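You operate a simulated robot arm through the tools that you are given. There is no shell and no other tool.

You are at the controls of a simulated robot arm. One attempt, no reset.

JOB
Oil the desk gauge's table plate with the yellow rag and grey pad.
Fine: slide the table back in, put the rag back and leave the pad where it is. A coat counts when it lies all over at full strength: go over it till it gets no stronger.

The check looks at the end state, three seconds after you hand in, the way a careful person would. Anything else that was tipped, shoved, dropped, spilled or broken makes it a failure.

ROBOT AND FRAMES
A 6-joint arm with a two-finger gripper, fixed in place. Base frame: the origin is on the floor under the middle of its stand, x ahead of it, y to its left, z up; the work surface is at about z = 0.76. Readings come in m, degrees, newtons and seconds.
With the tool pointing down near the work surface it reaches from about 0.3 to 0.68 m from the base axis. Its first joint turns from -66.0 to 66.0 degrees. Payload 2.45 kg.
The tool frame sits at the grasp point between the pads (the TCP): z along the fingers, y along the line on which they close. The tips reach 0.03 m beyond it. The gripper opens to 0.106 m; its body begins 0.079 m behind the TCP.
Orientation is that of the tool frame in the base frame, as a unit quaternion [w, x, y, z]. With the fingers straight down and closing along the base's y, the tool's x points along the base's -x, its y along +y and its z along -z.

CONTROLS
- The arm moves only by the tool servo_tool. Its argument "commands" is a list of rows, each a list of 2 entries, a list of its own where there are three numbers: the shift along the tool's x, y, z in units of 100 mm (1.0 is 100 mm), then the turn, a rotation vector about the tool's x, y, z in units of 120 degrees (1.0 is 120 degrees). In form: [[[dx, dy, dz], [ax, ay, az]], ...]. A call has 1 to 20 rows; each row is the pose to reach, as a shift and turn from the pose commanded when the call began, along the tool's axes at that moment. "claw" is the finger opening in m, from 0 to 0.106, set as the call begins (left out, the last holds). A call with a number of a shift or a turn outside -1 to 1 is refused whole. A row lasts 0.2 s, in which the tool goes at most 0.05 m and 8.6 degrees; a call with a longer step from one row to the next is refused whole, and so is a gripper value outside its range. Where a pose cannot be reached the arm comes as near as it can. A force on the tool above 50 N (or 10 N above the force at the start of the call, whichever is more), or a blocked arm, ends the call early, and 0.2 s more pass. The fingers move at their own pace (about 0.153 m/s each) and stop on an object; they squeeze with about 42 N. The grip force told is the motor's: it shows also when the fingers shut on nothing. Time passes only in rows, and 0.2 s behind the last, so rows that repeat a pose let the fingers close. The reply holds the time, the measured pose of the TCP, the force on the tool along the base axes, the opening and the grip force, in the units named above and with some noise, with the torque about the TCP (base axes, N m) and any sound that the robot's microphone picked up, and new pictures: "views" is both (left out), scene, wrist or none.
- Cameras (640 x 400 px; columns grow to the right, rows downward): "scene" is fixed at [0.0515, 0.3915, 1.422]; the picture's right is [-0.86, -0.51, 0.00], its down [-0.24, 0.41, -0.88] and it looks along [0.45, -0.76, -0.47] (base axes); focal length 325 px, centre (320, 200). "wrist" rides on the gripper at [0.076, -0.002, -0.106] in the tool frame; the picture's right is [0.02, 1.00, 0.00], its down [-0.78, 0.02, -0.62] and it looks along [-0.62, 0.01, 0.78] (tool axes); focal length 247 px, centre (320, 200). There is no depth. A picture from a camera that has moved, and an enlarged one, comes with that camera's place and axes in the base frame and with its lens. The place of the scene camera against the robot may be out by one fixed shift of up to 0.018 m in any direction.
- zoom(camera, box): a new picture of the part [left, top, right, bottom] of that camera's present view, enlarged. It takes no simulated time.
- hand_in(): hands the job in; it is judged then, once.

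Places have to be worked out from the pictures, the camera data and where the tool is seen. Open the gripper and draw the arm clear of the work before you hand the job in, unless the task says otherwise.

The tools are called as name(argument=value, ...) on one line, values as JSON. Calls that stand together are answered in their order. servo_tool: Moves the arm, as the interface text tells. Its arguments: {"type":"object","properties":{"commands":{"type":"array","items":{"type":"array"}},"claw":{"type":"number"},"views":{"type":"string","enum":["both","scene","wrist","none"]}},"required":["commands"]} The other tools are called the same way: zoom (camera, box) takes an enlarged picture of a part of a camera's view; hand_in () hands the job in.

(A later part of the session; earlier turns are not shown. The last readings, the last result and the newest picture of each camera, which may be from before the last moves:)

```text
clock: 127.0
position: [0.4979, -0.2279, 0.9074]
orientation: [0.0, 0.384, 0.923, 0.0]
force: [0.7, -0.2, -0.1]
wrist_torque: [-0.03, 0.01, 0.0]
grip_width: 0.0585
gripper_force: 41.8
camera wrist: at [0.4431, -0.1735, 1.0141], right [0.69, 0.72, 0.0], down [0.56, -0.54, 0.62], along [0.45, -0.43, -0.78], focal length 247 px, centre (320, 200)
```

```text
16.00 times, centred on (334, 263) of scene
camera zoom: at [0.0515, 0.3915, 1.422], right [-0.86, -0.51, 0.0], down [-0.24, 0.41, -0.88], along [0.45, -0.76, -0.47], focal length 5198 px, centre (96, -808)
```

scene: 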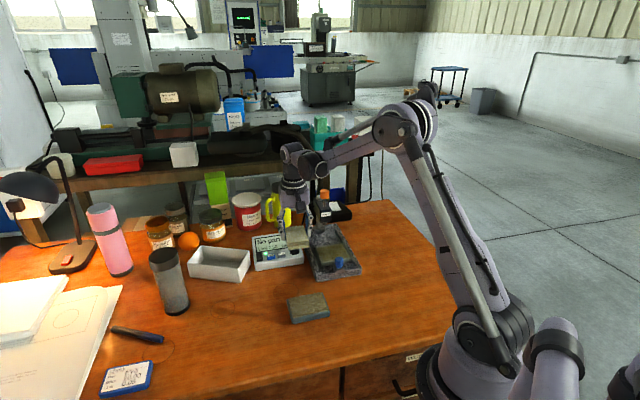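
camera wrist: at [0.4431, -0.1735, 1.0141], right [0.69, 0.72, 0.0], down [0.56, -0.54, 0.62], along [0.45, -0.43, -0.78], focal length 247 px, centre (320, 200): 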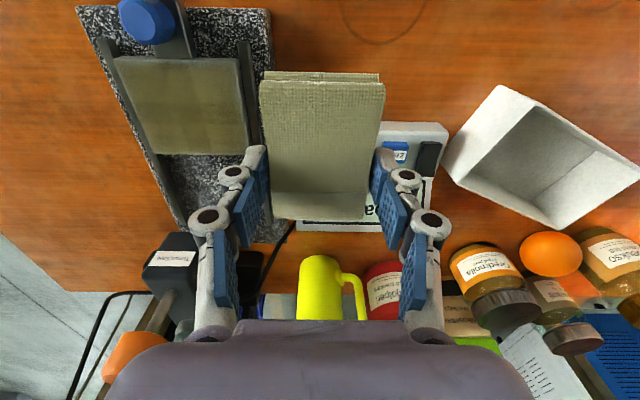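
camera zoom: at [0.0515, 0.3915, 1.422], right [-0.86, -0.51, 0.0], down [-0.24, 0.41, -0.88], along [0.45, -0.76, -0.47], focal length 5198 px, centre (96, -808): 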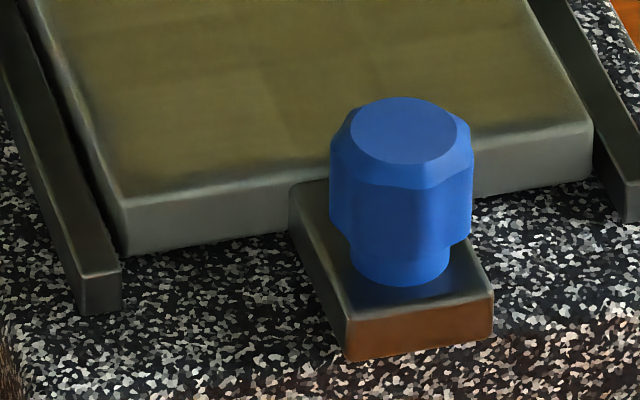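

The edges show a soft rim, and faint lines run along the slide direction that could be shadow or uneven film. I move the rag away toward the pad, where I'll reload anyway, and look at the plate with nothing over it.

servo_tool(commands=[[[0.2, 0.01, 0], [0, 0, 0]], [[0.45, 0.02, 0], [0, 0, 0]], [[0.7, 0.03, 0], [0, 0, 0]], [[0.9, 0.04, 0], [0, 0, 0]], [[0.9, 0.04, 0], [0, 0, 0]]], views="none")

servo_tool(commands=[[[0.2, 0.01, 0], [0, 0, 0]], [[0.45, 0.02, 0], [0, 0, 0]], [[0.7, 0.04, 0], [0, 0, 0]], [[0.735, 0.04, 0.2], [0, 0, 0]], [[0.735, 0.04, 0.45], [0, 0, 0]], [[0.735, 0.04, 0.6], [0, 0, 0]], [[0.735, 0.04, 0.6], [0, 0, 0]]])

zoom(camera="scene", box=[320, 238, 357, 268])

zoom(camera="scene", box=[250, 240, 360, 340])

```text
clock: 128.2
position: [0.4364, -0.1618, 0.9068]
orientation: [0.001, 0.385, 0.923, -0.001]
force: [-0.6, 0.1, -0.6]
wrist_torque: [-0.02, 0.03, 0.03]
grip_width: 0.0588
gripper_force: 42.6
```

```text
clock: 129.8
position: [0.3889, -0.106, 0.8458]
orientation: [0.0, 0.384, 0.923, 0.0]
force: [-0.2, 0.4, 0.2]
wrist_torque: [0.03, -0.02, 0.01]
grip_width: 0.0588
gripper_force: 41.8
camera wrist: at [0.3334, -0.052, 0.9523], right [0.69, 0.72, 0.0], down [0.56, -0.54, 0.62], along [0.45, -0.43, -0.78], focal length 247 px, centre (320, 200)
```

scene: 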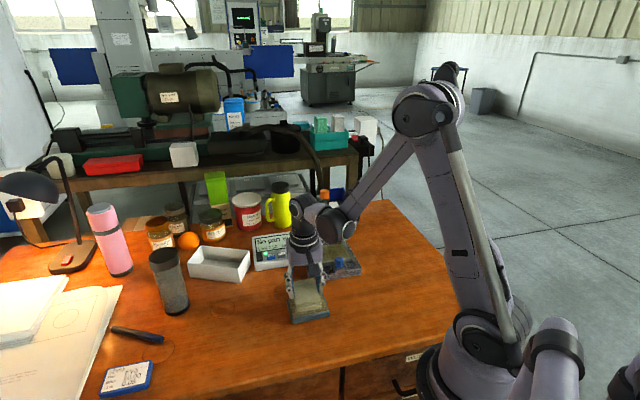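
wrist: 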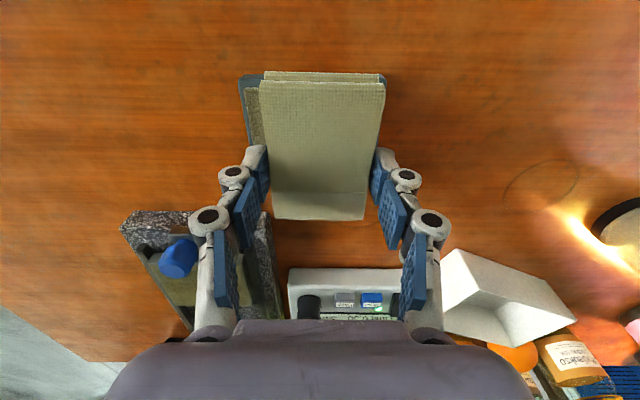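

```text
13.33 times, centred on (338, 253) of scene
camera zoom: at [0.0515, 0.3915, 1.422], right [-0.86, -0.51, 0.0], down [-0.24, 0.41, -0.88], along [0.45, -0.76, -0.47], focal length 4332 px, centre (73, -507)
```

zoom: 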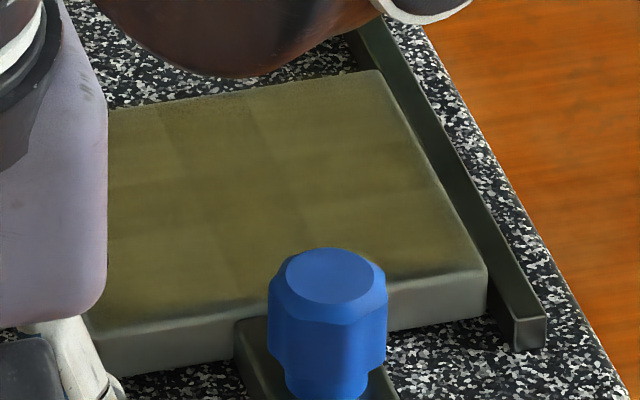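

```text
4.00 times, centred on (305, 290) of scene
camera zoom: at [0.0515, 0.3915, 1.422], right [-0.86, -0.51, 0.0], down [-0.24, 0.41, -0.88], along [0.45, -0.76, -0.47], focal length 1300 px, centre (380, -160)
```

zoom: 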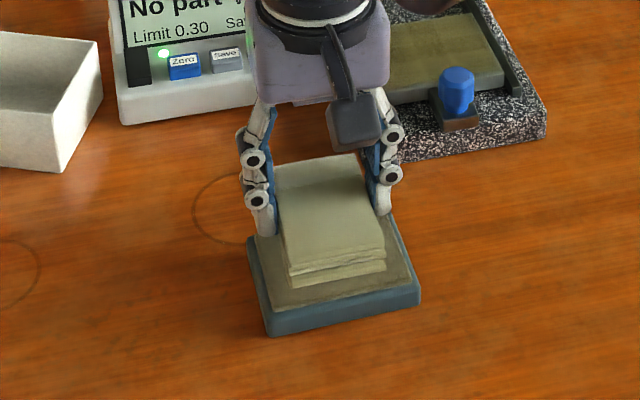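

With the robot away, the faint lines remain and form a cross at 3/8 and 5/8 of the plate both ways, so that's just how the film is drawn where areas overlap. I compare the quadrants' strength close up.

zoom(camera="scene", box=[326, 242, 358, 262])

zoom(camera="scene", box=[328, 246, 340, 262])

zoom(camera="scene", box=[340, 243, 358, 259])

```text
16.00 times, centred on (342, 252) of scene
camera zoom: at [0.0515, 0.3915, 1.422], right [-0.86, -0.51, 0.0], down [-0.24, 0.41, -0.88], along [0.45, -0.76, -0.47], focal length 5198 px, centre (-32, -632)
```

zoom: 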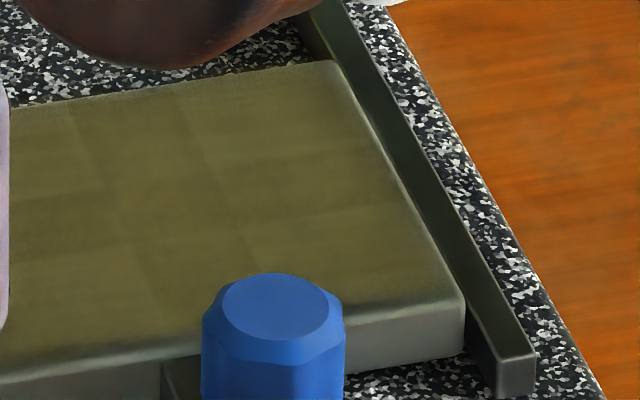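

```text
16.00 times, centred on (334, 254) of scene
camera zoom: at [0.0515, 0.3915, 1.422], right [-0.86, -0.51, 0.0], down [-0.24, 0.41, -0.88], along [0.45, -0.76, -0.47], focal length 5198 px, centre (96, -664)
```

zoom: 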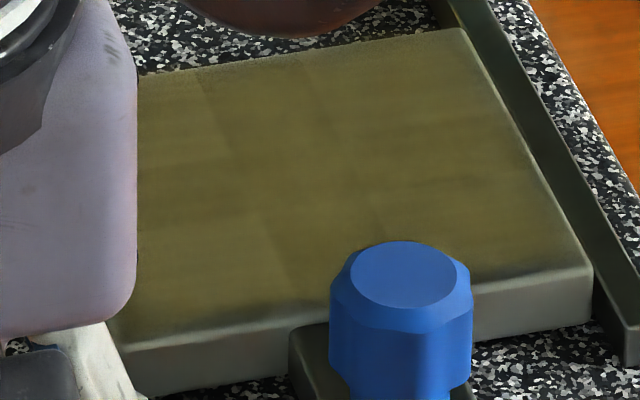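

```text
16.00 times, centred on (349, 251) of scene
camera zoom: at [0.0515, 0.3915, 1.422], right [-0.86, -0.51, 0.0], down [-0.24, 0.41, -0.88], along [0.45, -0.76, -0.47], focal length 5198 px, centre (-144, -616)
```

zoom: 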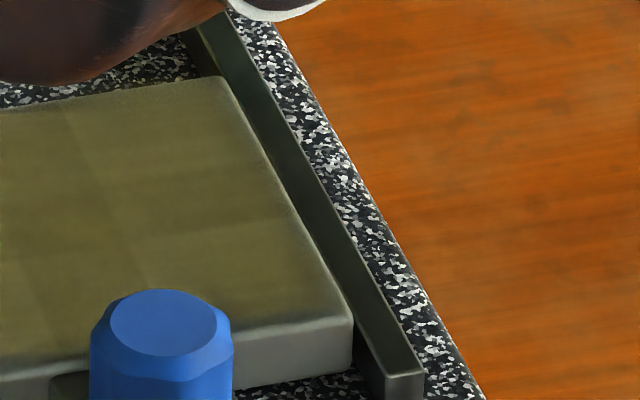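

All four quadrants are equally strong, and the film hasn't changed over the last two rounds, including one with fresh oil, so the coat is at full strength. Now I take the rag back to its original spot, first lifting and moving partway.

servo_tool(commands=[[[0, 0, -0.2], [0, 0, 0]], [[0, 0, -0.5], [0, 0, 0]], [[0, 0.2, -0.55], [0, 0, 0]], [[-0.01, 0.45, -0.55], [0, 0, 0]], [[-0.025, 0.75, -0.55], [0, 0, 0]], [[-0.025, 0.75, -0.55], [0, 0, 0]]], views="none")

servo_tool(commands=[[[0, 0.07, 0], [0, 0, -0.068]], [[0, 0.14, 0], [0, 0, -0.136]], [[0, 0.21, 0], [0, 0, -0.204]], [[0, 0.28, 0], [0, 0, -0.272]], [[-0.01, 0.35, 0], [0, 0, -0.34]], [[-0.01, 0.42, 0], [0, 0, -0.408]], [[-0.02, 0.49, 0], [0, 0, -0.476]], [[-0.02, 0.56, 0], [0, 0, -0.544]], [[-0.026, 0.63, 0], [0, 0, -0.612]], [[-0.026, 0.7, 0], [0, 0, -0.68]], [[-0.026, 0.742, 0], [0, 0, -0.75]], [[-0.026, 0.742, 0], [0, 0, -0.75]]])

zoom(camera="scene", box=[200, 220, 350, 340])

```text
clock: 131.2
position: [0.4431, -0.0559, 0.9011]
orientation: [-0.001, 0.384, 0.923, 0.0]
force: [-0.8, 0.5, -0.3]
wrist_torque: [0.0, -0.01, -0.02]
grip_width: 0.0588
gripper_force: 42.1
```

```text
clock: 133.8
position: [0.4961, -0.0044, 0.9022]
orientation: [0.0, -0.382, 0.924, 0.0]
force: [0.2, -0.9, -0.5]
wrist_torque: [0.01, 0.02, 0.03]
grip_width: 0.0587
gripper_force: 41.7
camera wrist: at [0.4442, -0.0589, 1.0086], right [-0.72, 0.69, 0.0], down [0.54, 0.57, 0.62], along [0.43, 0.45, -0.78], focal length 247 px, centre (320, 200)
```

scene: 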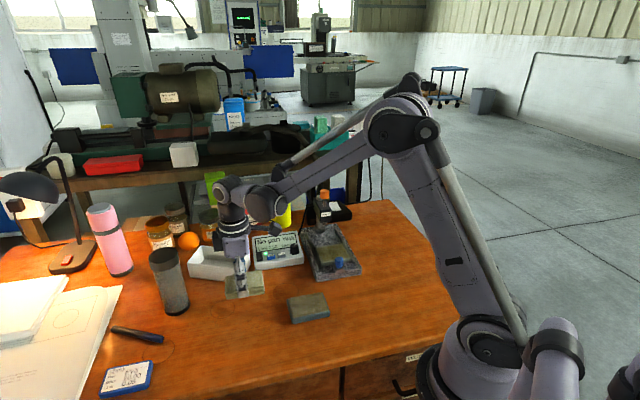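
wrist: 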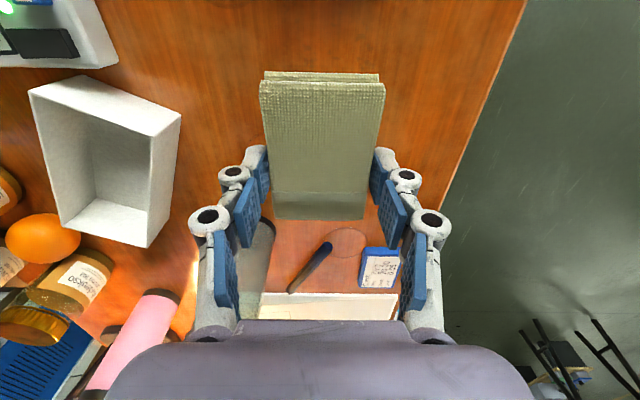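

```text
3.33 times, centred on (275, 280) of scene
camera zoom: at [0.0515, 0.3915, 1.422], right [-0.86, -0.51, 0.0], down [-0.24, 0.41, -0.88], along [0.45, -0.76, -0.47], focal length 1083 px, centre (470, -67)
```

zoom: 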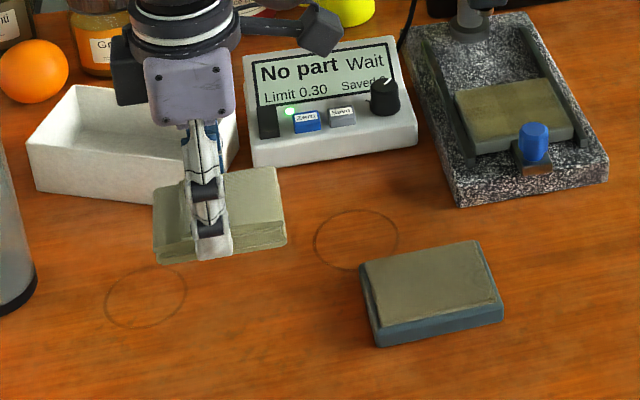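

The rag is over its original spot at the original heading, and the pad sits exactly where it was. I lower it, feeling for the desk.

servo_tool(commands=[[[0, 0, 0.3], [0, 0, 0]], [[0, 0, 0.6], [0, 0, 0]], [[0, 0, 0.85], [0, 0, 0]], [[0, 0, 0.96], [0, 0, 0]], [[0, 0, 1.0], [0, 0, 0]], [[0, 0, 1.0], [0, 0, 0]]])

zoom(camera="scene", box=[200, 260, 300, 350])

```text
clock: 135.2
position: [0.4979, -0.0041, 0.8027]
orientation: [0.001, -0.381, 0.925, 0.001]
force: [-0.2, -0.3, -1.0]
wrist_torque: [0.0, 0.03, 0.02]
grip_width: 0.0588
gripper_force: 42.4
camera wrist: at [0.445, -0.0582, 0.9092], right [-0.72, 0.69, 0.0], down [0.54, 0.56, 0.62], along [0.43, 0.45, -0.78], focal length 247 px, centre (320, 200)
```

scene: 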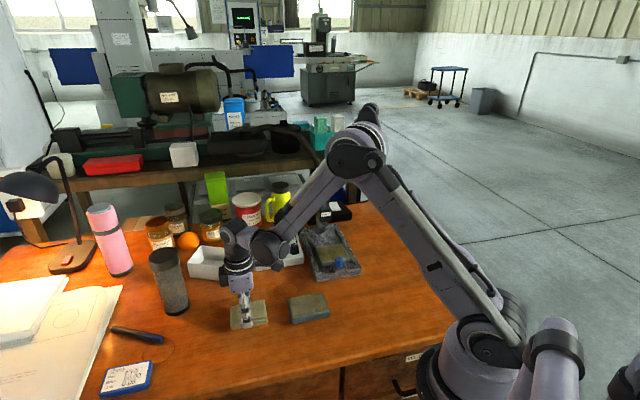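
wrist: 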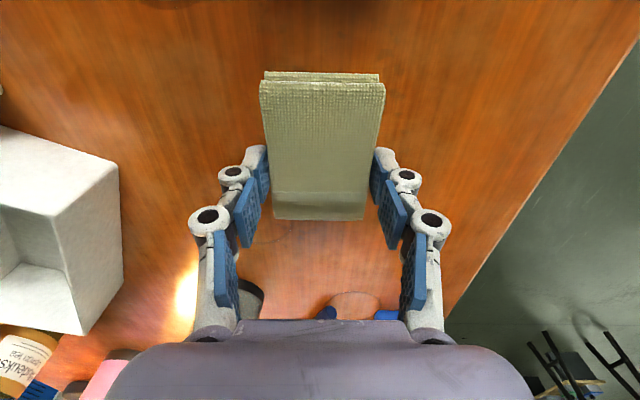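

```text
4.44 times, centred on (250, 305) of scene
camera zoom: at [0.0515, 0.3915, 1.422], right [-0.86, -0.51, 0.0], down [-0.24, 0.41, -0.88], along [0.45, -0.76, -0.47], focal length 1444 px, centre (631, -267)
```

zoom: 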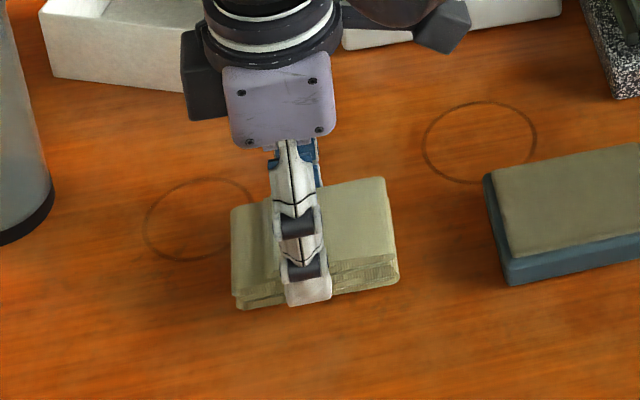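

The rag outline matches its original outline, just 5 mm higher. I lower the last few millimetres.

servo_tool(commands=[[[0, 0, 0.02], [0, 0, 0]], [[0, 0, 0.04], [0, 0, 0]], [[0, 0, 0.04], [0, 0, 0]]], views="none")

servo_tool(commands=[[[0, 0, 0.006], [0, 0, 0]], [[0, 0, 0.006], [0, 0, 0]]], views="none")

servo_tool(commands=[[[0, 0, 0.006], [0, 0, 0]], [[0, 0, 0.006], [0, 0, 0]]], views="none")

```text
clock: 136.0
position: [0.4967, -0.0044, 0.7998]
orientation: [0.0, -0.381, 0.924, -0.001]
force: [-0.5, -0.3, -0.1]
wrist_torque: [-0.03, 0.01, -0.02]
grip_width: 0.0586
gripper_force: 41.7
```

```text
clock: 136.6
position: [0.4987, -0.0036, 0.7971]
orientation: [0.0, -0.381, 0.925, -0.001]
force: [0.1, -0.1, 0.4]
wrist_torque: [0.0, -0.01, 0.02]
grip_width: 0.0587
gripper_force: 42.0
```

```text
clock: 137.2
position: [0.4969, -0.0039, 0.7968]
orientation: [0.0, -0.381, 0.925, 0.0]
force: [0.1, -0.8, -0.1]
wrist_torque: [-0.02, -0.04, 0.0]
grip_width: 0.0585
gripper_force: 42.2
```

servo_tool(commands=[[[0, 0, 0.006], [0, 0, 0]], [[0, 0, 0.006], [0, 0, 0]]], views="none")

servo_tool(commands=[[[0, 0, 0.006], [0, 0, 0]], [[0, 0, 0.006], [0, 0, 0]]], views="none")

servo_tool(commands=[[[0, 0, 0.005], [0, 0, 0]], [[0, 0, 0.005], [0, 0, 0]]])

```text
clock: 137.8
position: [0.4966, -0.0035, 0.7968]
orientation: [0.0, -0.381, 0.925, 0.001]
force: [-0.6, 0.3, 4.0]
wrist_torque: [0.16, -0.07, -0.01]
grip_width: 0.059
gripper_force: 42.5
```

```text
clock: 138.4
position: [0.4969, -0.004, 0.7958]
orientation: [0.0, -0.381, 0.925, -0.001]
force: [0.2, 0.7, 19.4]
wrist_torque: [0.17, 0.02, 0.02]
grip_width: 0.0589
gripper_force: 41.8
```

```text
clock: 139.0
position: [0.4978, -0.0044, 0.7964]
orientation: [0.001, -0.381, 0.925, -0.002]
force: [2.2, 0.0, 33.3]
wrist_torque: [0.04, 0.06, 0.02]
grip_width: 0.0587
gripper_force: 42.5
camera wrist: at [0.4448, -0.0582, 0.9029], right [-0.72, 0.69, 0.0], down [0.54, 0.56, 0.62], along [0.43, 0.45, -0.78], focal length 247 px, centre (320, 200)
```

scene: 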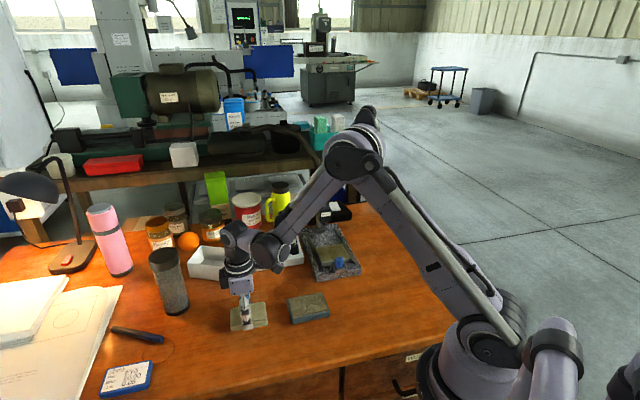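
wrist: 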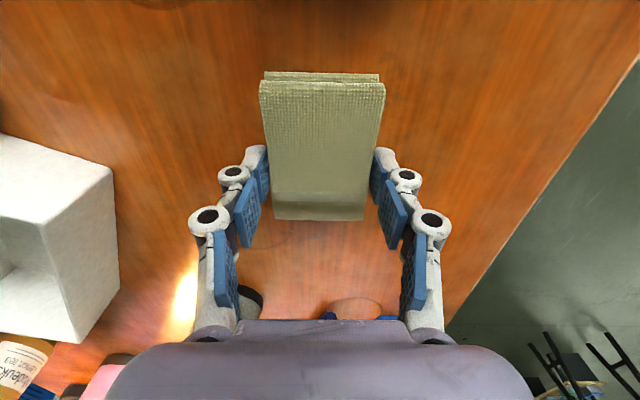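

The rag is firmly on the desk at its original place. I ease off the pressure and open the fingers.

servo_tool(commands=[[[0, 0, -0.009], [0, 0, 0]], [[0, 0, -0.009], [0, 0, 0]]], views="none")

servo_tool(commands=[[[0, 0, 0], [0, 0, 0]], [[0, 0, 0], [0, 0, 0]], [[0, 0, 0], [0, 0, 0]]], claw=0.085)

zoom(camera="wrist", box=[200, 60, 440, 240])

```text
clock: 139.6
position: [0.4969, -0.0035, 0.7954]
orientation: [0.0, -0.381, 0.925, -0.001]
force: [3.6, -1.0, 7.1]
wrist_torque: [0.03, -0.1, -0.05]
grip_width: 0.0587
gripper_force: 42.4
```

```text
clock: 140.4
position: [0.4961, -0.0039, 0.7972]
orientation: [0.0, -0.381, 0.925, -0.001]
force: [0.4, 0.3, 0.2]
wrist_torque: [0.01, -0.03, -0.01]
grip_width: 0.0851
gripper_force: 0.1
camera wrist: at [0.4445, -0.0582, 0.9035], right [-0.72, 0.69, 0.0], down [0.54, 0.56, 0.62], along [0.43, 0.45, -0.78], focal length 247 px, centre (320, 200)
```

scene: 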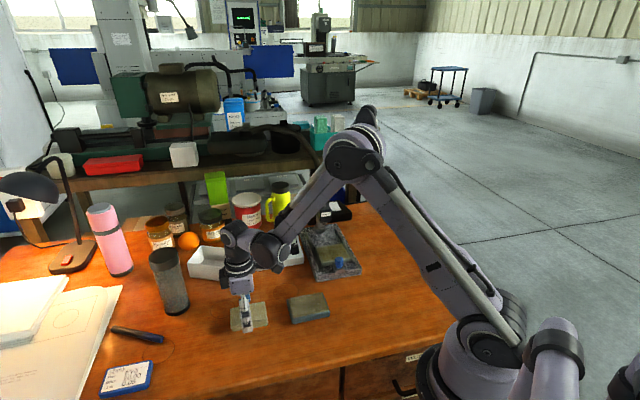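
wrist: 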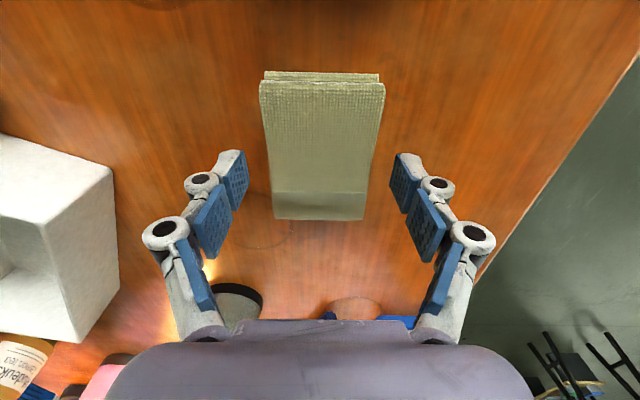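

```text
2.22 times, centred on (320, 150) of wrist
camera zoom: at [0.4445, -0.0582, 0.9035], right [-0.72, 0.69, 0.0], down [0.54, 0.56, 0.62], along [0.43, 0.45, -0.78], focal length 549 px, centre (320, 311)
```

zoom: 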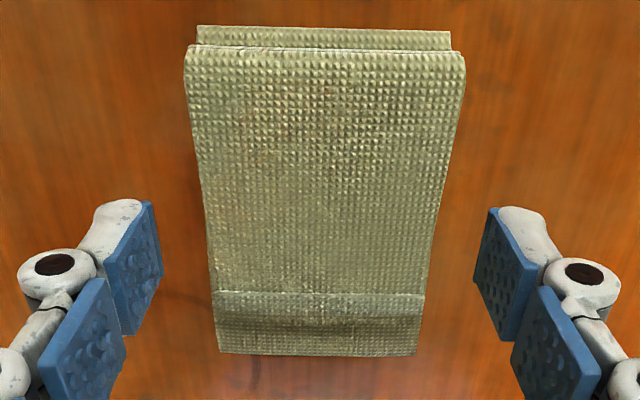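

The rag lies back in its spot, within about 2 mm of where it was. I lift away, then check against the original picture.

servo_tool(commands=[[[0, 0, -0.2], [0, 0, 0]], [[0, 0, -0.5], [0, 0, 0]], [[0, 0, -0.8], [0, 0, 0]], [[0, 0, -1.0], [0, 0, 0]], [[0, 0, -1.0], [0, 0, 0]]], views="none")

servo_tool(commands=[[[0.09, -0.04, 0], [0, 0, 0.068]], [[0.18, -0.08, 0], [0, 0, 0.136]], [[0.27, -0.12, 0], [0, 0, 0.204]], [[0.36, -0.16, 0], [0, 0, 0.272]], [[0.45, -0.2, 0], [0, 0, 0.34]], [[0.54, -0.24, 0], [0, 0, 0.408]], [[0.63, -0.28, 0], [0, 0, 0.476]], [[0.72, -0.32, 0], [0, 0, 0.544]], [[0.81, -0.36, 0], [0, 0, 0.612]], [[0.9, -0.4, 0], [0, 0, 0.68]], [[1.0, -0.44, 0], [0, 0, 0.75]], [[1.0, -0.44, 0], [0, 0, 0.75]]], claw=0.055)

zoom(camera="scene", box=[210, 270, 350, 350])

```text
clock: 141.6
position: [0.4975, -0.0021, 0.8959]
orientation: [0.0, -0.381, 0.924, -0.002]
force: [-0.6, 0.2, 0.2]
wrist_torque: [0.0, 0.01, -0.02]
grip_width: 0.0851
gripper_force: 0.1
```

```text
clock: 144.2
position: [0.457, -0.1049, 0.8966]
orientation: [0.0, 0.386, 0.923, 0.0]
force: [0.1, -0.3, -0.3]
wrist_torque: [0.0, 0.03, -0.03]
grip_width: 0.0552
gripper_force: 0.1
camera wrist: at [0.4028, -0.0513, 1.0032], right [0.7, 0.72, 0.0], down [0.56, -0.54, 0.62], along [0.45, -0.43, -0.78], focal length 247 px, centre (320, 200)
```

scene: 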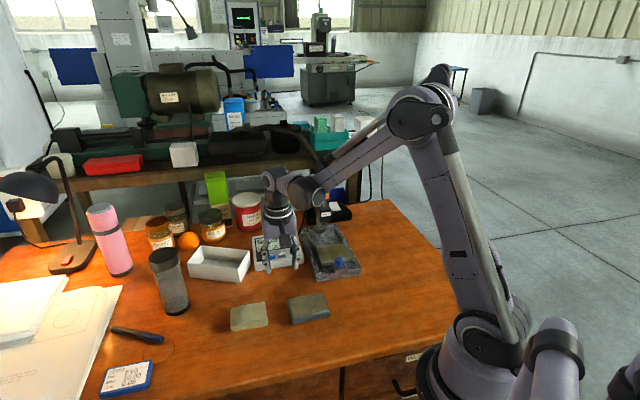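
wrist: 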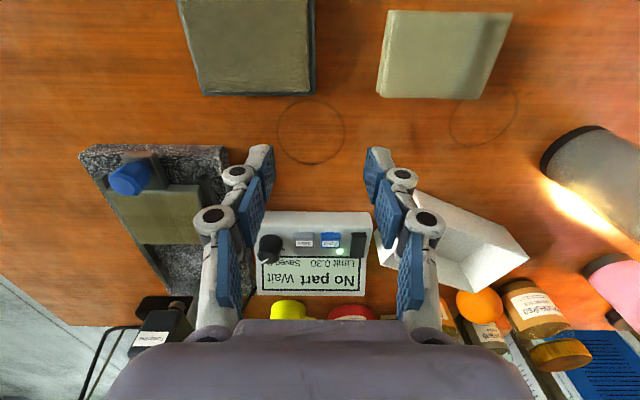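

```text
4.57 times, centred on (280, 310) of scene
camera zoom: at [0.0515, 0.3915, 1.422], right [-0.86, -0.51, 0.0], down [-0.24, 0.41, -0.88], along [0.45, -0.76, -0.47], focal length 1485 px, centre (503, -303)
```

zoom: 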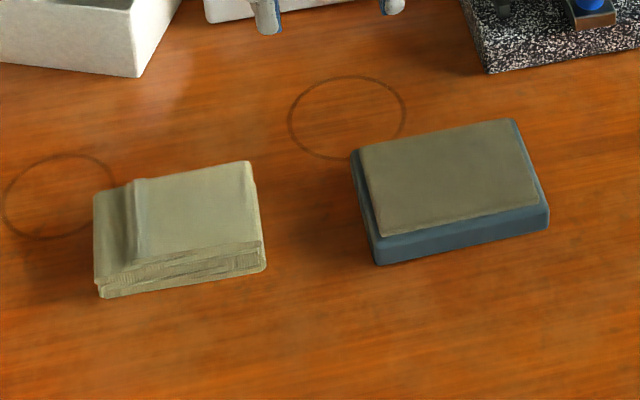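

The rag and pad outlines both match the starting pictures. Before going to the knob, I take one more look at the plate from this side.

zoom(camera="wrist", box=[90, 150, 220, 260])

zoom(camera="scene", box=[310, 230, 365, 275])

```text
3.64 times, centred on (155, 205) of wrist
camera zoom: at [0.4028, -0.0513, 1.0032], right [0.7, 0.72, 0.0], down [0.56, -0.54, 0.62], along [0.45, -0.43, -0.78], focal length 898 px, centre (920, 182)
```

zoom: 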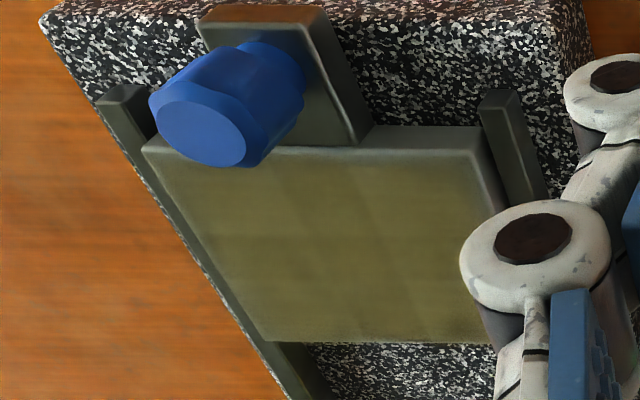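

```text
8.89 times, centred on (338, 252) of scene
camera zoom: at [0.0515, 0.3915, 1.422], right [-0.86, -0.51, 0.0], down [-0.24, 0.41, -0.88], along [0.45, -0.76, -0.47], focal length 2888 px, centre (164, -267)
```

zoom: 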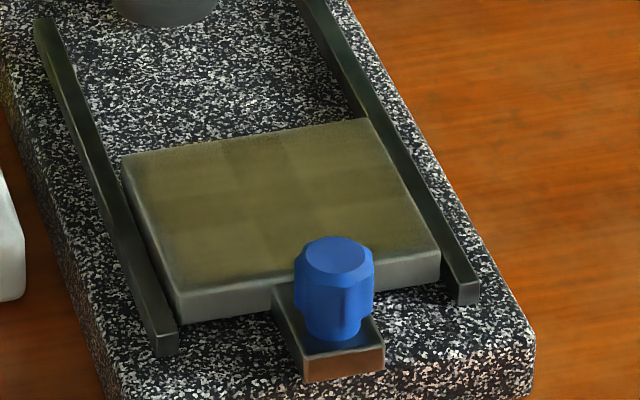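

The film is even over the whole plate and the pale rim at the front was there before oiling as well (edge rounding). Now I go to the knob to slide the table back in, first travelling at a safe height.

servo_tool(commands=[[[-0.05, -0.2, -0.15], [0, 0, 0]], [[-0.1, -0.4, -0.3], [0, 0, 0]], [[-0.16, -0.65, -0.3], [0, 0, 0]], [[-0.22, -0.85, -0.3], [0, 0, 0]], [[-0.22, -0.85, -0.3], [0, 0, 0]]], views="none")

servo_tool(commands=[[[-0.05, -0.2, 0], [0, -0.03, 0]], [[-0.1, -0.4, 0], [0, -0.06, 0]], [[-0.16, -0.65, 0], [0, -0.095, 0]], [[-0.216, -0.838, 0], [0, -0.125, 0]], [[-0.216, -0.838, 0], [0, -0.125, 0]]])

zoom(camera="wrist", box=[200, 20, 440, 240])

```text
clock: 145.4
position: [0.4123, -0.1801, 0.9259]
orientation: [0.001, 0.384, 0.923, -0.001]
force: [-0.2, -0.4, 0.0]
wrist_torque: [0.02, 0.0, 0.02]
grip_width: 0.0549
gripper_force: 0.1
```

```text
clock: 146.6
position: [0.3687, -0.2571, 0.9272]
orientation: [0.121, 0.381, 0.915, -0.051]
force: [1.1, -0.6, 0.6]
wrist_torque: [-0.02, -0.04, -0.03]
grip_width: 0.055
gripper_force: 0.0
camera wrist: at [0.2956, -0.1848, 1.0101], right [0.69, 0.72, -0.01], down [0.43, -0.41, 0.8], along [0.58, -0.56, -0.59], focal length 247 px, centre (320, 200)
```

scene: 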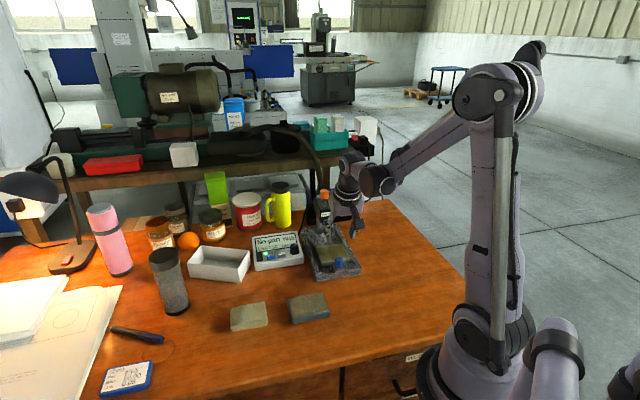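
wrist: 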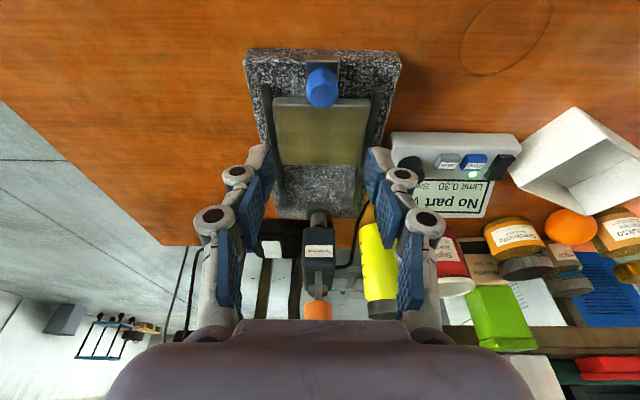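

```text
1.82 times, centred on (320, 130) of wrist
camera zoom: at [0.2956, -0.1848, 1.0101], right [0.69, 0.72, -0.01], down [0.43, -0.41, 0.8], along [0.58, -0.56, -0.59], focal length 449 px, centre (320, 327)
```

zoom: 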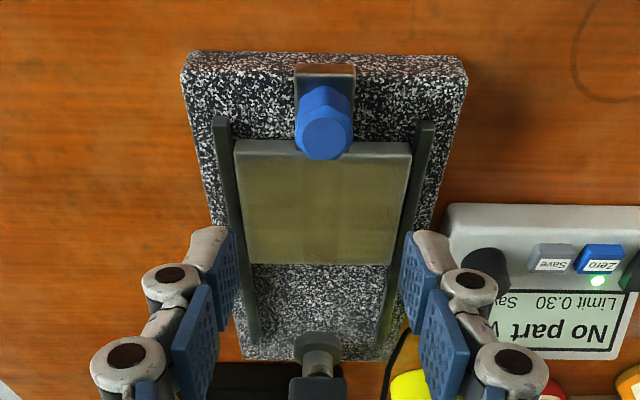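

The view matches the pose in which I let go of the knob. I descend along the same path toward it.

servo_tool(commands=[[[0.06, 0.005, 0.22], [0, 0, 0]], [[0.12, 0.01, 0.44], [0, 0, 0]], [[0.18, 0.01, 0.66], [0, 0, 0]], [[0.22, 0.01, 0.82], [0, 0, 0]], [[0.22, 0.01, 0.82], [0, 0, 0]]])

zoom(camera="wrist", box=[200, 80, 440, 300])

```text
clock: 147.8
position: [0.3686, -0.2541, 0.8413]
orientation: [0.12, 0.381, 0.915, -0.05]
force: [0.3, 0.3, 0.1]
wrist_torque: [-0.01, 0.01, 0.01]
grip_width: 0.055
gripper_force: 0.0
camera wrist: at [0.297, -0.1819, 0.9237], right [0.7, 0.72, -0.01], down [0.43, -0.41, 0.8], along [0.58, -0.56, -0.6], focal length 247 px, centre (320, 200)
```

scene: 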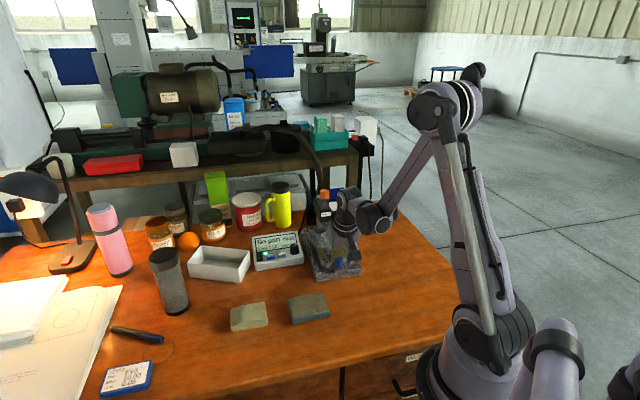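
wrist: 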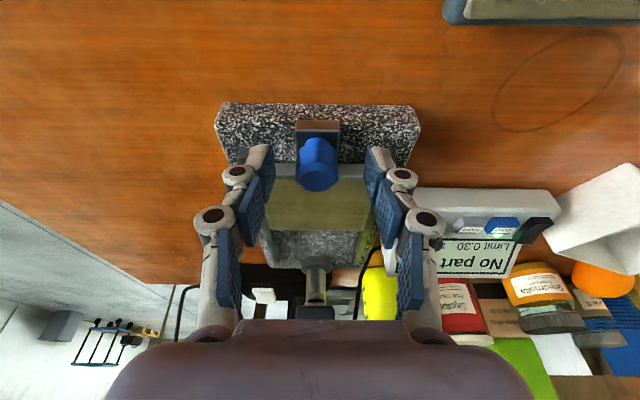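

```text
1.82 times, centred on (320, 190) of wrist
camera zoom: at [0.297, -0.1819, 0.9237], right [0.7, 0.72, -0.01], down [0.43, -0.41, 0.8], along [0.58, -0.56, -0.6], focal length 449 px, centre (320, 218)
```

zoom: 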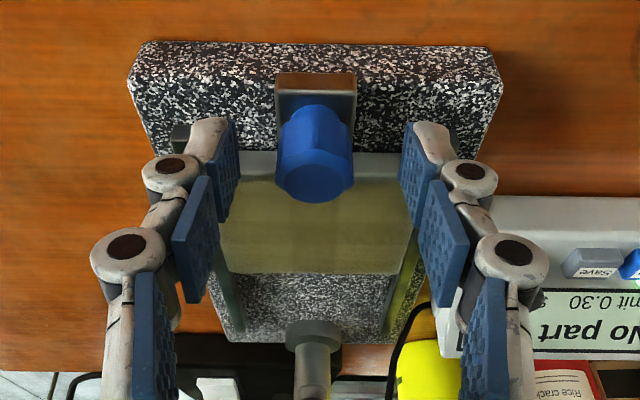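

The fingers straddle the knob and stay outward of the oiled plate. I go down the last 16 mm and look again.

servo_tool(commands=[[[0.02, -0.01, 0.08], [0, 0, 0]], [[0.041, -0.01, 0.155], [0, 0, 0]], [[0.041, -0.01, 0.155], [0, 0, 0]]], views="wrist")

zoom(camera="wrist", box=[200, 100, 440, 320])

zoom(camera="scene", box=[300, 220, 370, 290])

```text
clock: 148.6
position: [0.3678, -0.2554, 0.8246]
orientation: [0.121, 0.381, 0.915, -0.05]
force: [0.7, 0.4, 0.0]
wrist_torque: [0.0, 0.01, 0.0]
grip_width: 0.055
gripper_force: 0.0
camera wrist: at [0.2965, -0.1839, 0.9081], right [0.69, 0.72, -0.01], down [0.43, -0.41, 0.8], along [0.58, -0.56, -0.6], focal length 247 px, centre (320, 200)
```

wrist: 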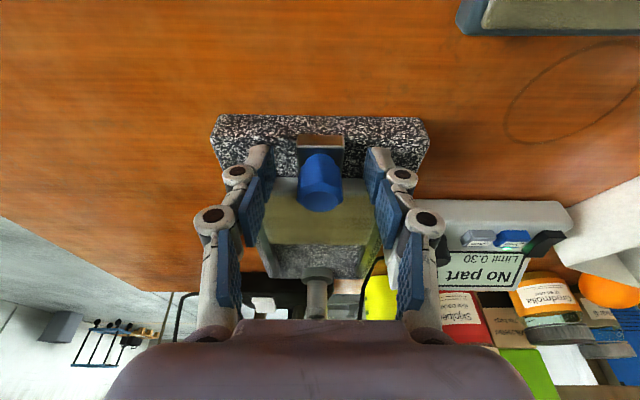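

```text
1.82 times, centred on (320, 210) of wrist
camera zoom: at [0.2965, -0.1839, 0.9081], right [0.69, 0.72, -0.01], down [0.43, -0.41, 0.8], along [0.58, -0.56, -0.6], focal length 449 px, centre (320, 182)
```

zoom: 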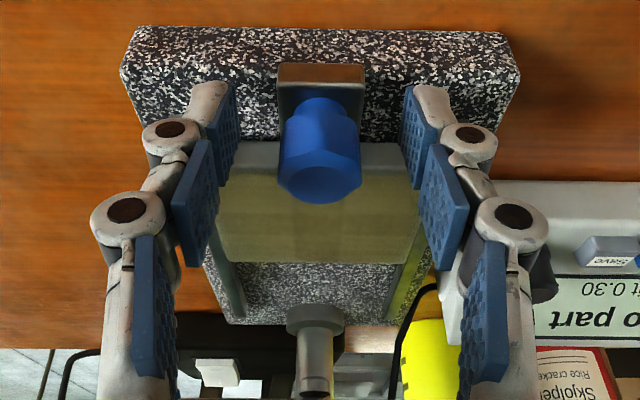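

```text
5.71 times, centred on (335, 255) of scene
camera zoom: at [0.0515, 0.3915, 1.422], right [-0.86, -0.51, 0.0], down [-0.24, 0.41, -0.88], along [0.45, -0.76, -0.47], focal length 1856 px, centre (234, -114)
```

zoom: 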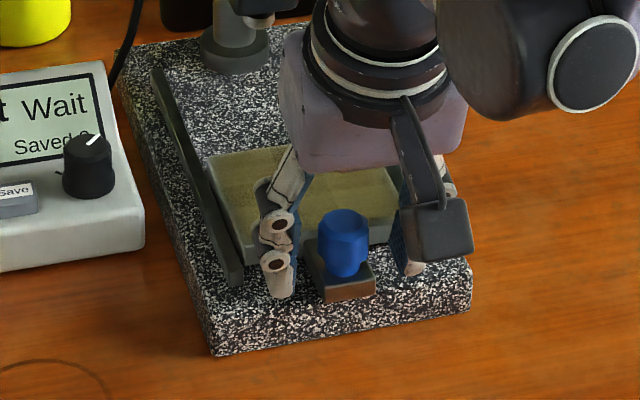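

The knob is centred between the pads. I close on it.

servo_tool(commands=[[[0, 0, 0], [0, 0, 0]], [[0, 0, 0], [0, 0, 0]], [[0, 0, 0], [0, 0, 0]], [[0, 0, 0], [0, 0, 0]]], claw=0.01, views="none")

```text
clock: 149.6
position: [0.3687, -0.254, 0.8251]
orientation: [0.121, 0.381, 0.915, -0.05]
force: [0.8, 0.2, 6.7]
wrist_torque: [-0.17, -0.12, 0.28]
grip_width: 0.0275
gripper_force: 45.0
```

Knob gripped with little preload. I push the table inward 2 cm and watch the forces.

servo_tool(commands=[[[-0.048, 0, 0.013], [0, 0, 0]], [[-0.097, 0, 0.026], [0, 0, 0]], [[-0.145, 0, 0.039], [0, 0, 0]], [[-0.193, 0, 0.052], [0, 0, 0]], [[-0.193, 0, 0.052], [0, 0, 0]]], views="none")

```text
clock: 150.8
position: [0.3822, -0.2701, 0.8245]
orientation: [0.12, 0.381, 0.915, -0.051]
force: [2.4, 3.5, -8.8]
wrist_torque: [0.14, 0.02, 0.39]
grip_width: 0.0275
gripper_force: 45.3
```

servo_tool(commands=[[[-0.048, 0.002, 0.016], [0, 0, 0]], [[-0.097, 0.003, 0.029], [0, 0, 0]], [[-0.145, 0.004, 0.042], [0, 0, 0]], [[-0.193, 0.005, 0.055], [0, 0, 0]], [[-0.193, 0.005, 0.055], [0, 0, 0]]], views="wrist")

```text
clock: 152.0
position: [0.3967, -0.2833, 0.8247]
orientation: [0.12, 0.381, 0.915, -0.05]
force: [1.5, 0.9, -21.9]
wrist_torque: [0.33, 0.39, 0.3]
grip_width: 0.0275
gripper_force: 45.3
camera wrist: at [0.3248, -0.212, 0.9086], right [0.7, 0.72, -0.01], down [0.43, -0.41, 0.8], along [0.57, -0.56, -0.6], focal length 247 px, centre (320, 200)
```

wrist: 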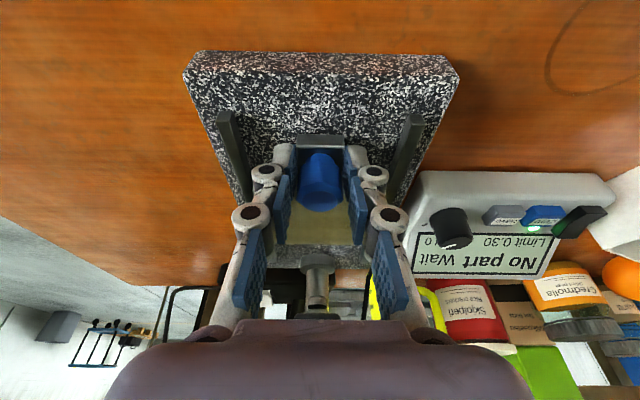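

Moving freely. Vertical preload is -22 N, so I ease 0.7 mm down while pushing the next 2 cm.

servo_tool(commands=[[[-0.047, 0.0, 0.02], [0, 0, 0]], [[-0.095, 0.001, 0.033], [0, 0, 0]], [[-0.143, 0.002, 0.046], [0, 0, 0]], [[-0.191, 0.003, 0.059], [0, 0, 0]], [[-0.191, 0.003, 0.059], [0, 0, 0]]], views="none")

```text
clock: 153.2
position: [0.4106, -0.2957, 0.8242]
orientation: [0.122, 0.381, 0.915, -0.051]
force: [4.3, 5.3, 28.3]
wrist_torque: [0.3, 0.12, 0.24]
grip_width: 0.0278
gripper_force: 45.1
```

servo_tool(commands=[[[-0.05, 0.001, 0.004], [0, 0, 0]], [[-0.099, 0.002, 0.017], [0, 0, 0]], [[-0.147, 0.003, 0.03], [0, 0, 0]], [[-0.195, 0.004, 0.043], [0, 0, 0]], [[-0.195, 0.004, 0.043], [0, 0, 0]]], views="wrist")

```text
clock: 154.4
position: [0.4253, -0.3115, 0.8257]
orientation: [0.119, 0.381, 0.915, -0.051]
force: [-2.4, -1.5, -21.2]
wrist_torque: [-0.54, -0.37, 0.38]
grip_width: 0.0274
gripper_force: 45.3
camera wrist: at [0.3528, -0.2397, 0.9086], right [0.7, 0.72, -0.01], down [0.43, -0.41, 0.8], along [0.57, -0.56, -0.6], focal length 247 px, centre (320, 200)
```

wrist: 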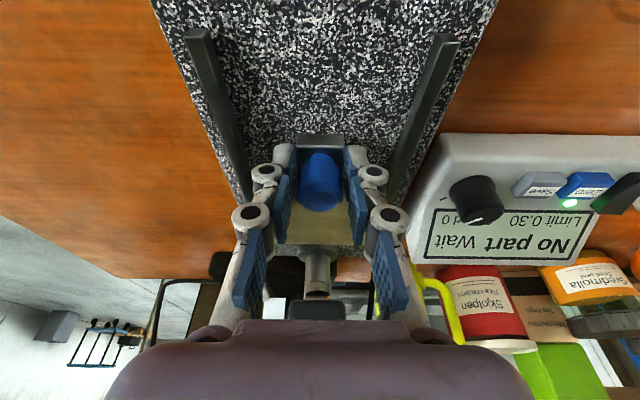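

8 cm in, about 1 cm left to the original position. I push gently and watch for the end stop.

servo_tool(commands=[[[-0.023, 0.0, 0.011], [0, 0, 0]], [[-0.047, 0.0, 0.018], [0, 0, 0]], [[-0.07, 0.0, 0.024], [0, 0, 0]], [[-0.07, 0.0, 0.024], [0, 0, 0]]], views="none")

servo_tool(commands=[[[-0.01, 0.0, 0.003], [0, 0, 0]], [[-0.02, 0.0, 0.006], [0, 0, 0]], [[-0.029, 0.0, 0.008], [0, 0, 0]], [[-0.029, 0.0, 0.008], [0, 0, 0]]])

zoom(camera="wrist", box=[200, 100, 440, 320])

zoom(camera="scene", box=[280, 170, 380, 290])

```text
clock: 155.4
position: [0.4297, -0.3164, 0.8248]
orientation: [0.121, 0.38, 0.916, -0.05]
force: [-2.1, -1.2, -17.7]
wrist_torque: [0.84, 1.1, 0.27]
grip_width: 0.0277
gripper_force: 45.7
```

```text
clock: 156.4
position: [0.4324, -0.32, 0.825]
orientation: [0.12, 0.381, 0.915, -0.051]
force: [-2.6, -3.3, -24.1]
wrist_torque: [0.56, 0.79, 0.28]
grip_width: 0.0277
gripper_force: 44.6
camera wrist: at [0.3605, -0.2477, 0.9085], right [0.7, 0.72, -0.01], down [0.43, -0.41, 0.8], along [0.57, -0.56, -0.6], focal length 247 px, centre (320, 200)
```

scene: 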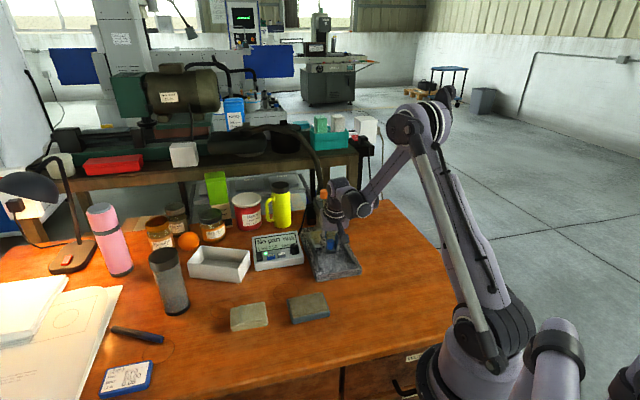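
wrist: 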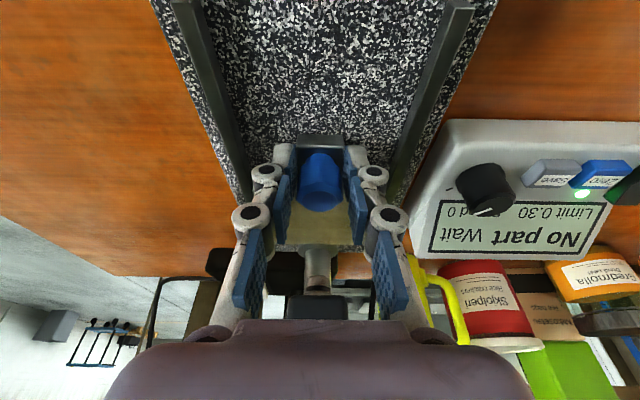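

```text
1.82 times, centred on (320, 210) of wrist
camera zoom: at [0.3605, -0.2477, 0.9085], right [0.7, 0.72, -0.01], down [0.43, -0.41, 0.8], along [0.57, -0.56, -0.6], focal length 449 px, centre (320, 182)
```

zoom: 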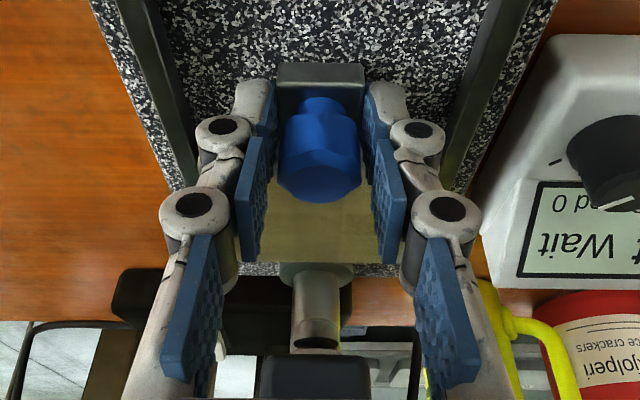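

```text
3.33 times, centred on (330, 230) of scene
camera zoom: at [0.0518, 0.3912, 1.4221], right [-0.86, -0.51, 0.0], down [-0.24, 0.41, -0.88], along [0.45, -0.76, -0.47], focal length 1083 px, centre (287, 100)
```

zoom: 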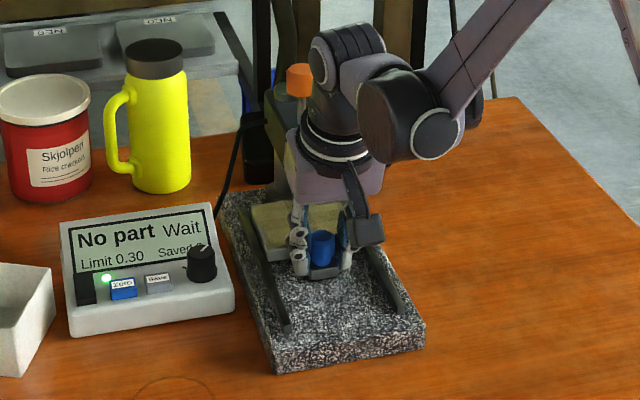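

The table is back to within about a millimetre of where it started, still with no resistance. I push 1.5 mm more to feel whether the stop is there.

servo_tool(commands=[[[-0.005, 0.0, 0.004], [0, 0, 0]], [[-0.01, 0.0, 0.008], [0, 0, 0]], [[-0.01, 0.0, 0.008], [0, 0, 0]]], views="none")

servo_tool(commands=[[[-0.005, 0.0, 0.001], [0, 0, 0]], [[-0.01, 0.0, 0.003], [0, 0, 0]], [[-0.01, 0.0, 0.003], [0, 0, 0]]], views="none")

```text
clock: 157.2
position: [0.4352, -0.32, 0.8258]
orientation: [0.122, 0.381, 0.915, -0.052]
force: [-2.8, -4.8, 11.6]
wrist_torque: [0.65, 1.03, 0.21]
grip_width: 0.0275
gripper_force: 45.0
```

```text
clock: 158.0
position: [0.4347, -0.3208, 0.8245]
orientation: [0.122, 0.381, 0.915, -0.052]
force: [-3.9, -6.9, 31.6]
wrist_torque: [0.01, 0.4, 0.19]
grip_width: 0.0274
gripper_force: 45.7
```

No stop felt, so I stop pushing here. I relieve the vertical preload, release the knob, and back off to compare the table with the starting pictures.

servo_tool(commands=[[[-0.003, 0, -0.01], [0, 0, 0]], [[-0.003, 0, -0.01], [0, 0, 0]]], views="none")

servo_tool(commands=[[[0, 0, 0], [0, 0, 0]], [[0, 0, 0], [0, 0, 0]], [[-0.026, 0, -0.097], [0, 0, 0]], [[-0.1, 0, -0.38], [0, 0, 0]], [[-0.18, 0, -0.68], [0, 0, 0]], [[-0.259, 0, -0.966], [0, 0, 0]], [[-0.259, 0, -0.966], [0, 0, 0]]], claw=0.055)

zoom(camera="wrist", box=[200, 0, 440, 220])

zoom(camera="scene", box=[280, 170, 380, 290])

```text
clock: 158.6
position: [0.4343, -0.3205, 0.8247]
orientation: [0.123, 0.382, 0.915, -0.051]
force: [-2.7, -7.3, 15.8]
wrist_torque: [-1.21, -0.86, 0.21]
grip_width: 0.0274
gripper_force: 44.9
```

```text
clock: 160.2
position: [0.4337, -0.3219, 0.925]
orientation: [0.121, 0.382, 0.915, -0.051]
force: [-0.3, 1.0, 1.0]
wrist_torque: [0.01, 0.02, 0.03]
grip_width: 0.0553
gripper_force: 0.0
camera wrist: at [0.362, -0.2498, 1.0094], right [0.69, 0.72, -0.01], down [0.43, -0.41, 0.8], along [0.58, -0.56, -0.6], focal length 247 px, centre (320, 200)
```

scene: 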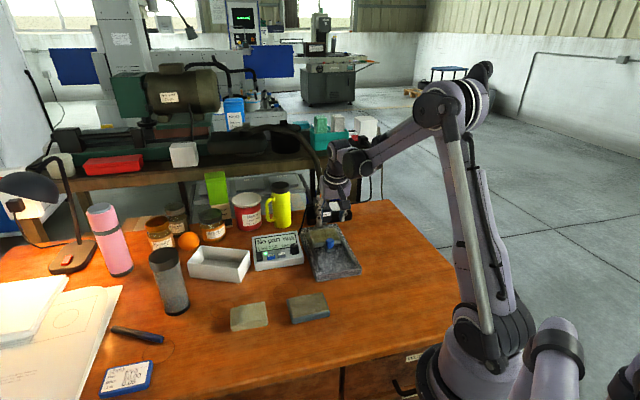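
wrist: 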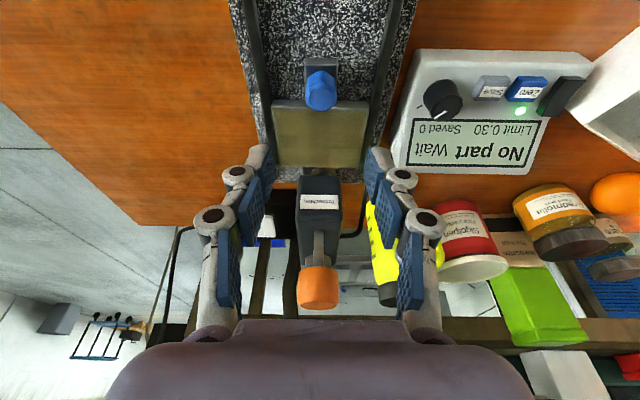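

```text
1.82 times, centred on (320, 110) of wrist
camera zoom: at [0.362, -0.2498, 1.0094], right [0.69, 0.72, -0.01], down [0.43, -0.41, 0.8], along [0.58, -0.56, -0.6], focal length 449 px, centre (320, 364)
```

zoom: 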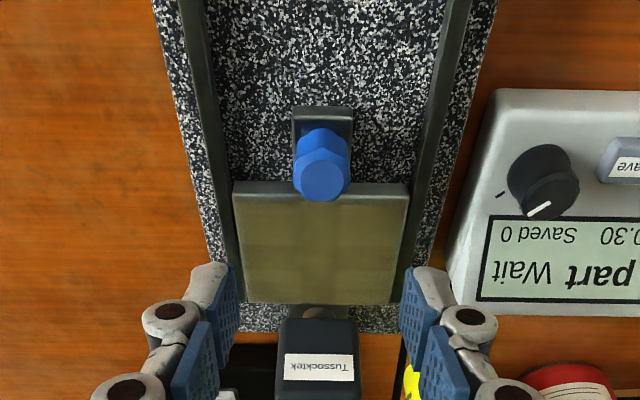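

```text
3.33 times, centred on (330, 230) of scene
camera zoom: at [0.0515, 0.3915, 1.422], right [-0.86, -0.51, 0.0], down [-0.24, 0.41, -0.88], along [0.45, -0.76, -0.47], focal length 1083 px, centre (287, 100)
```

zoom: 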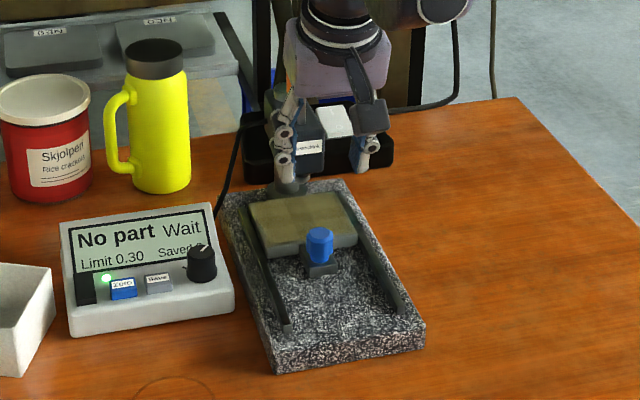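

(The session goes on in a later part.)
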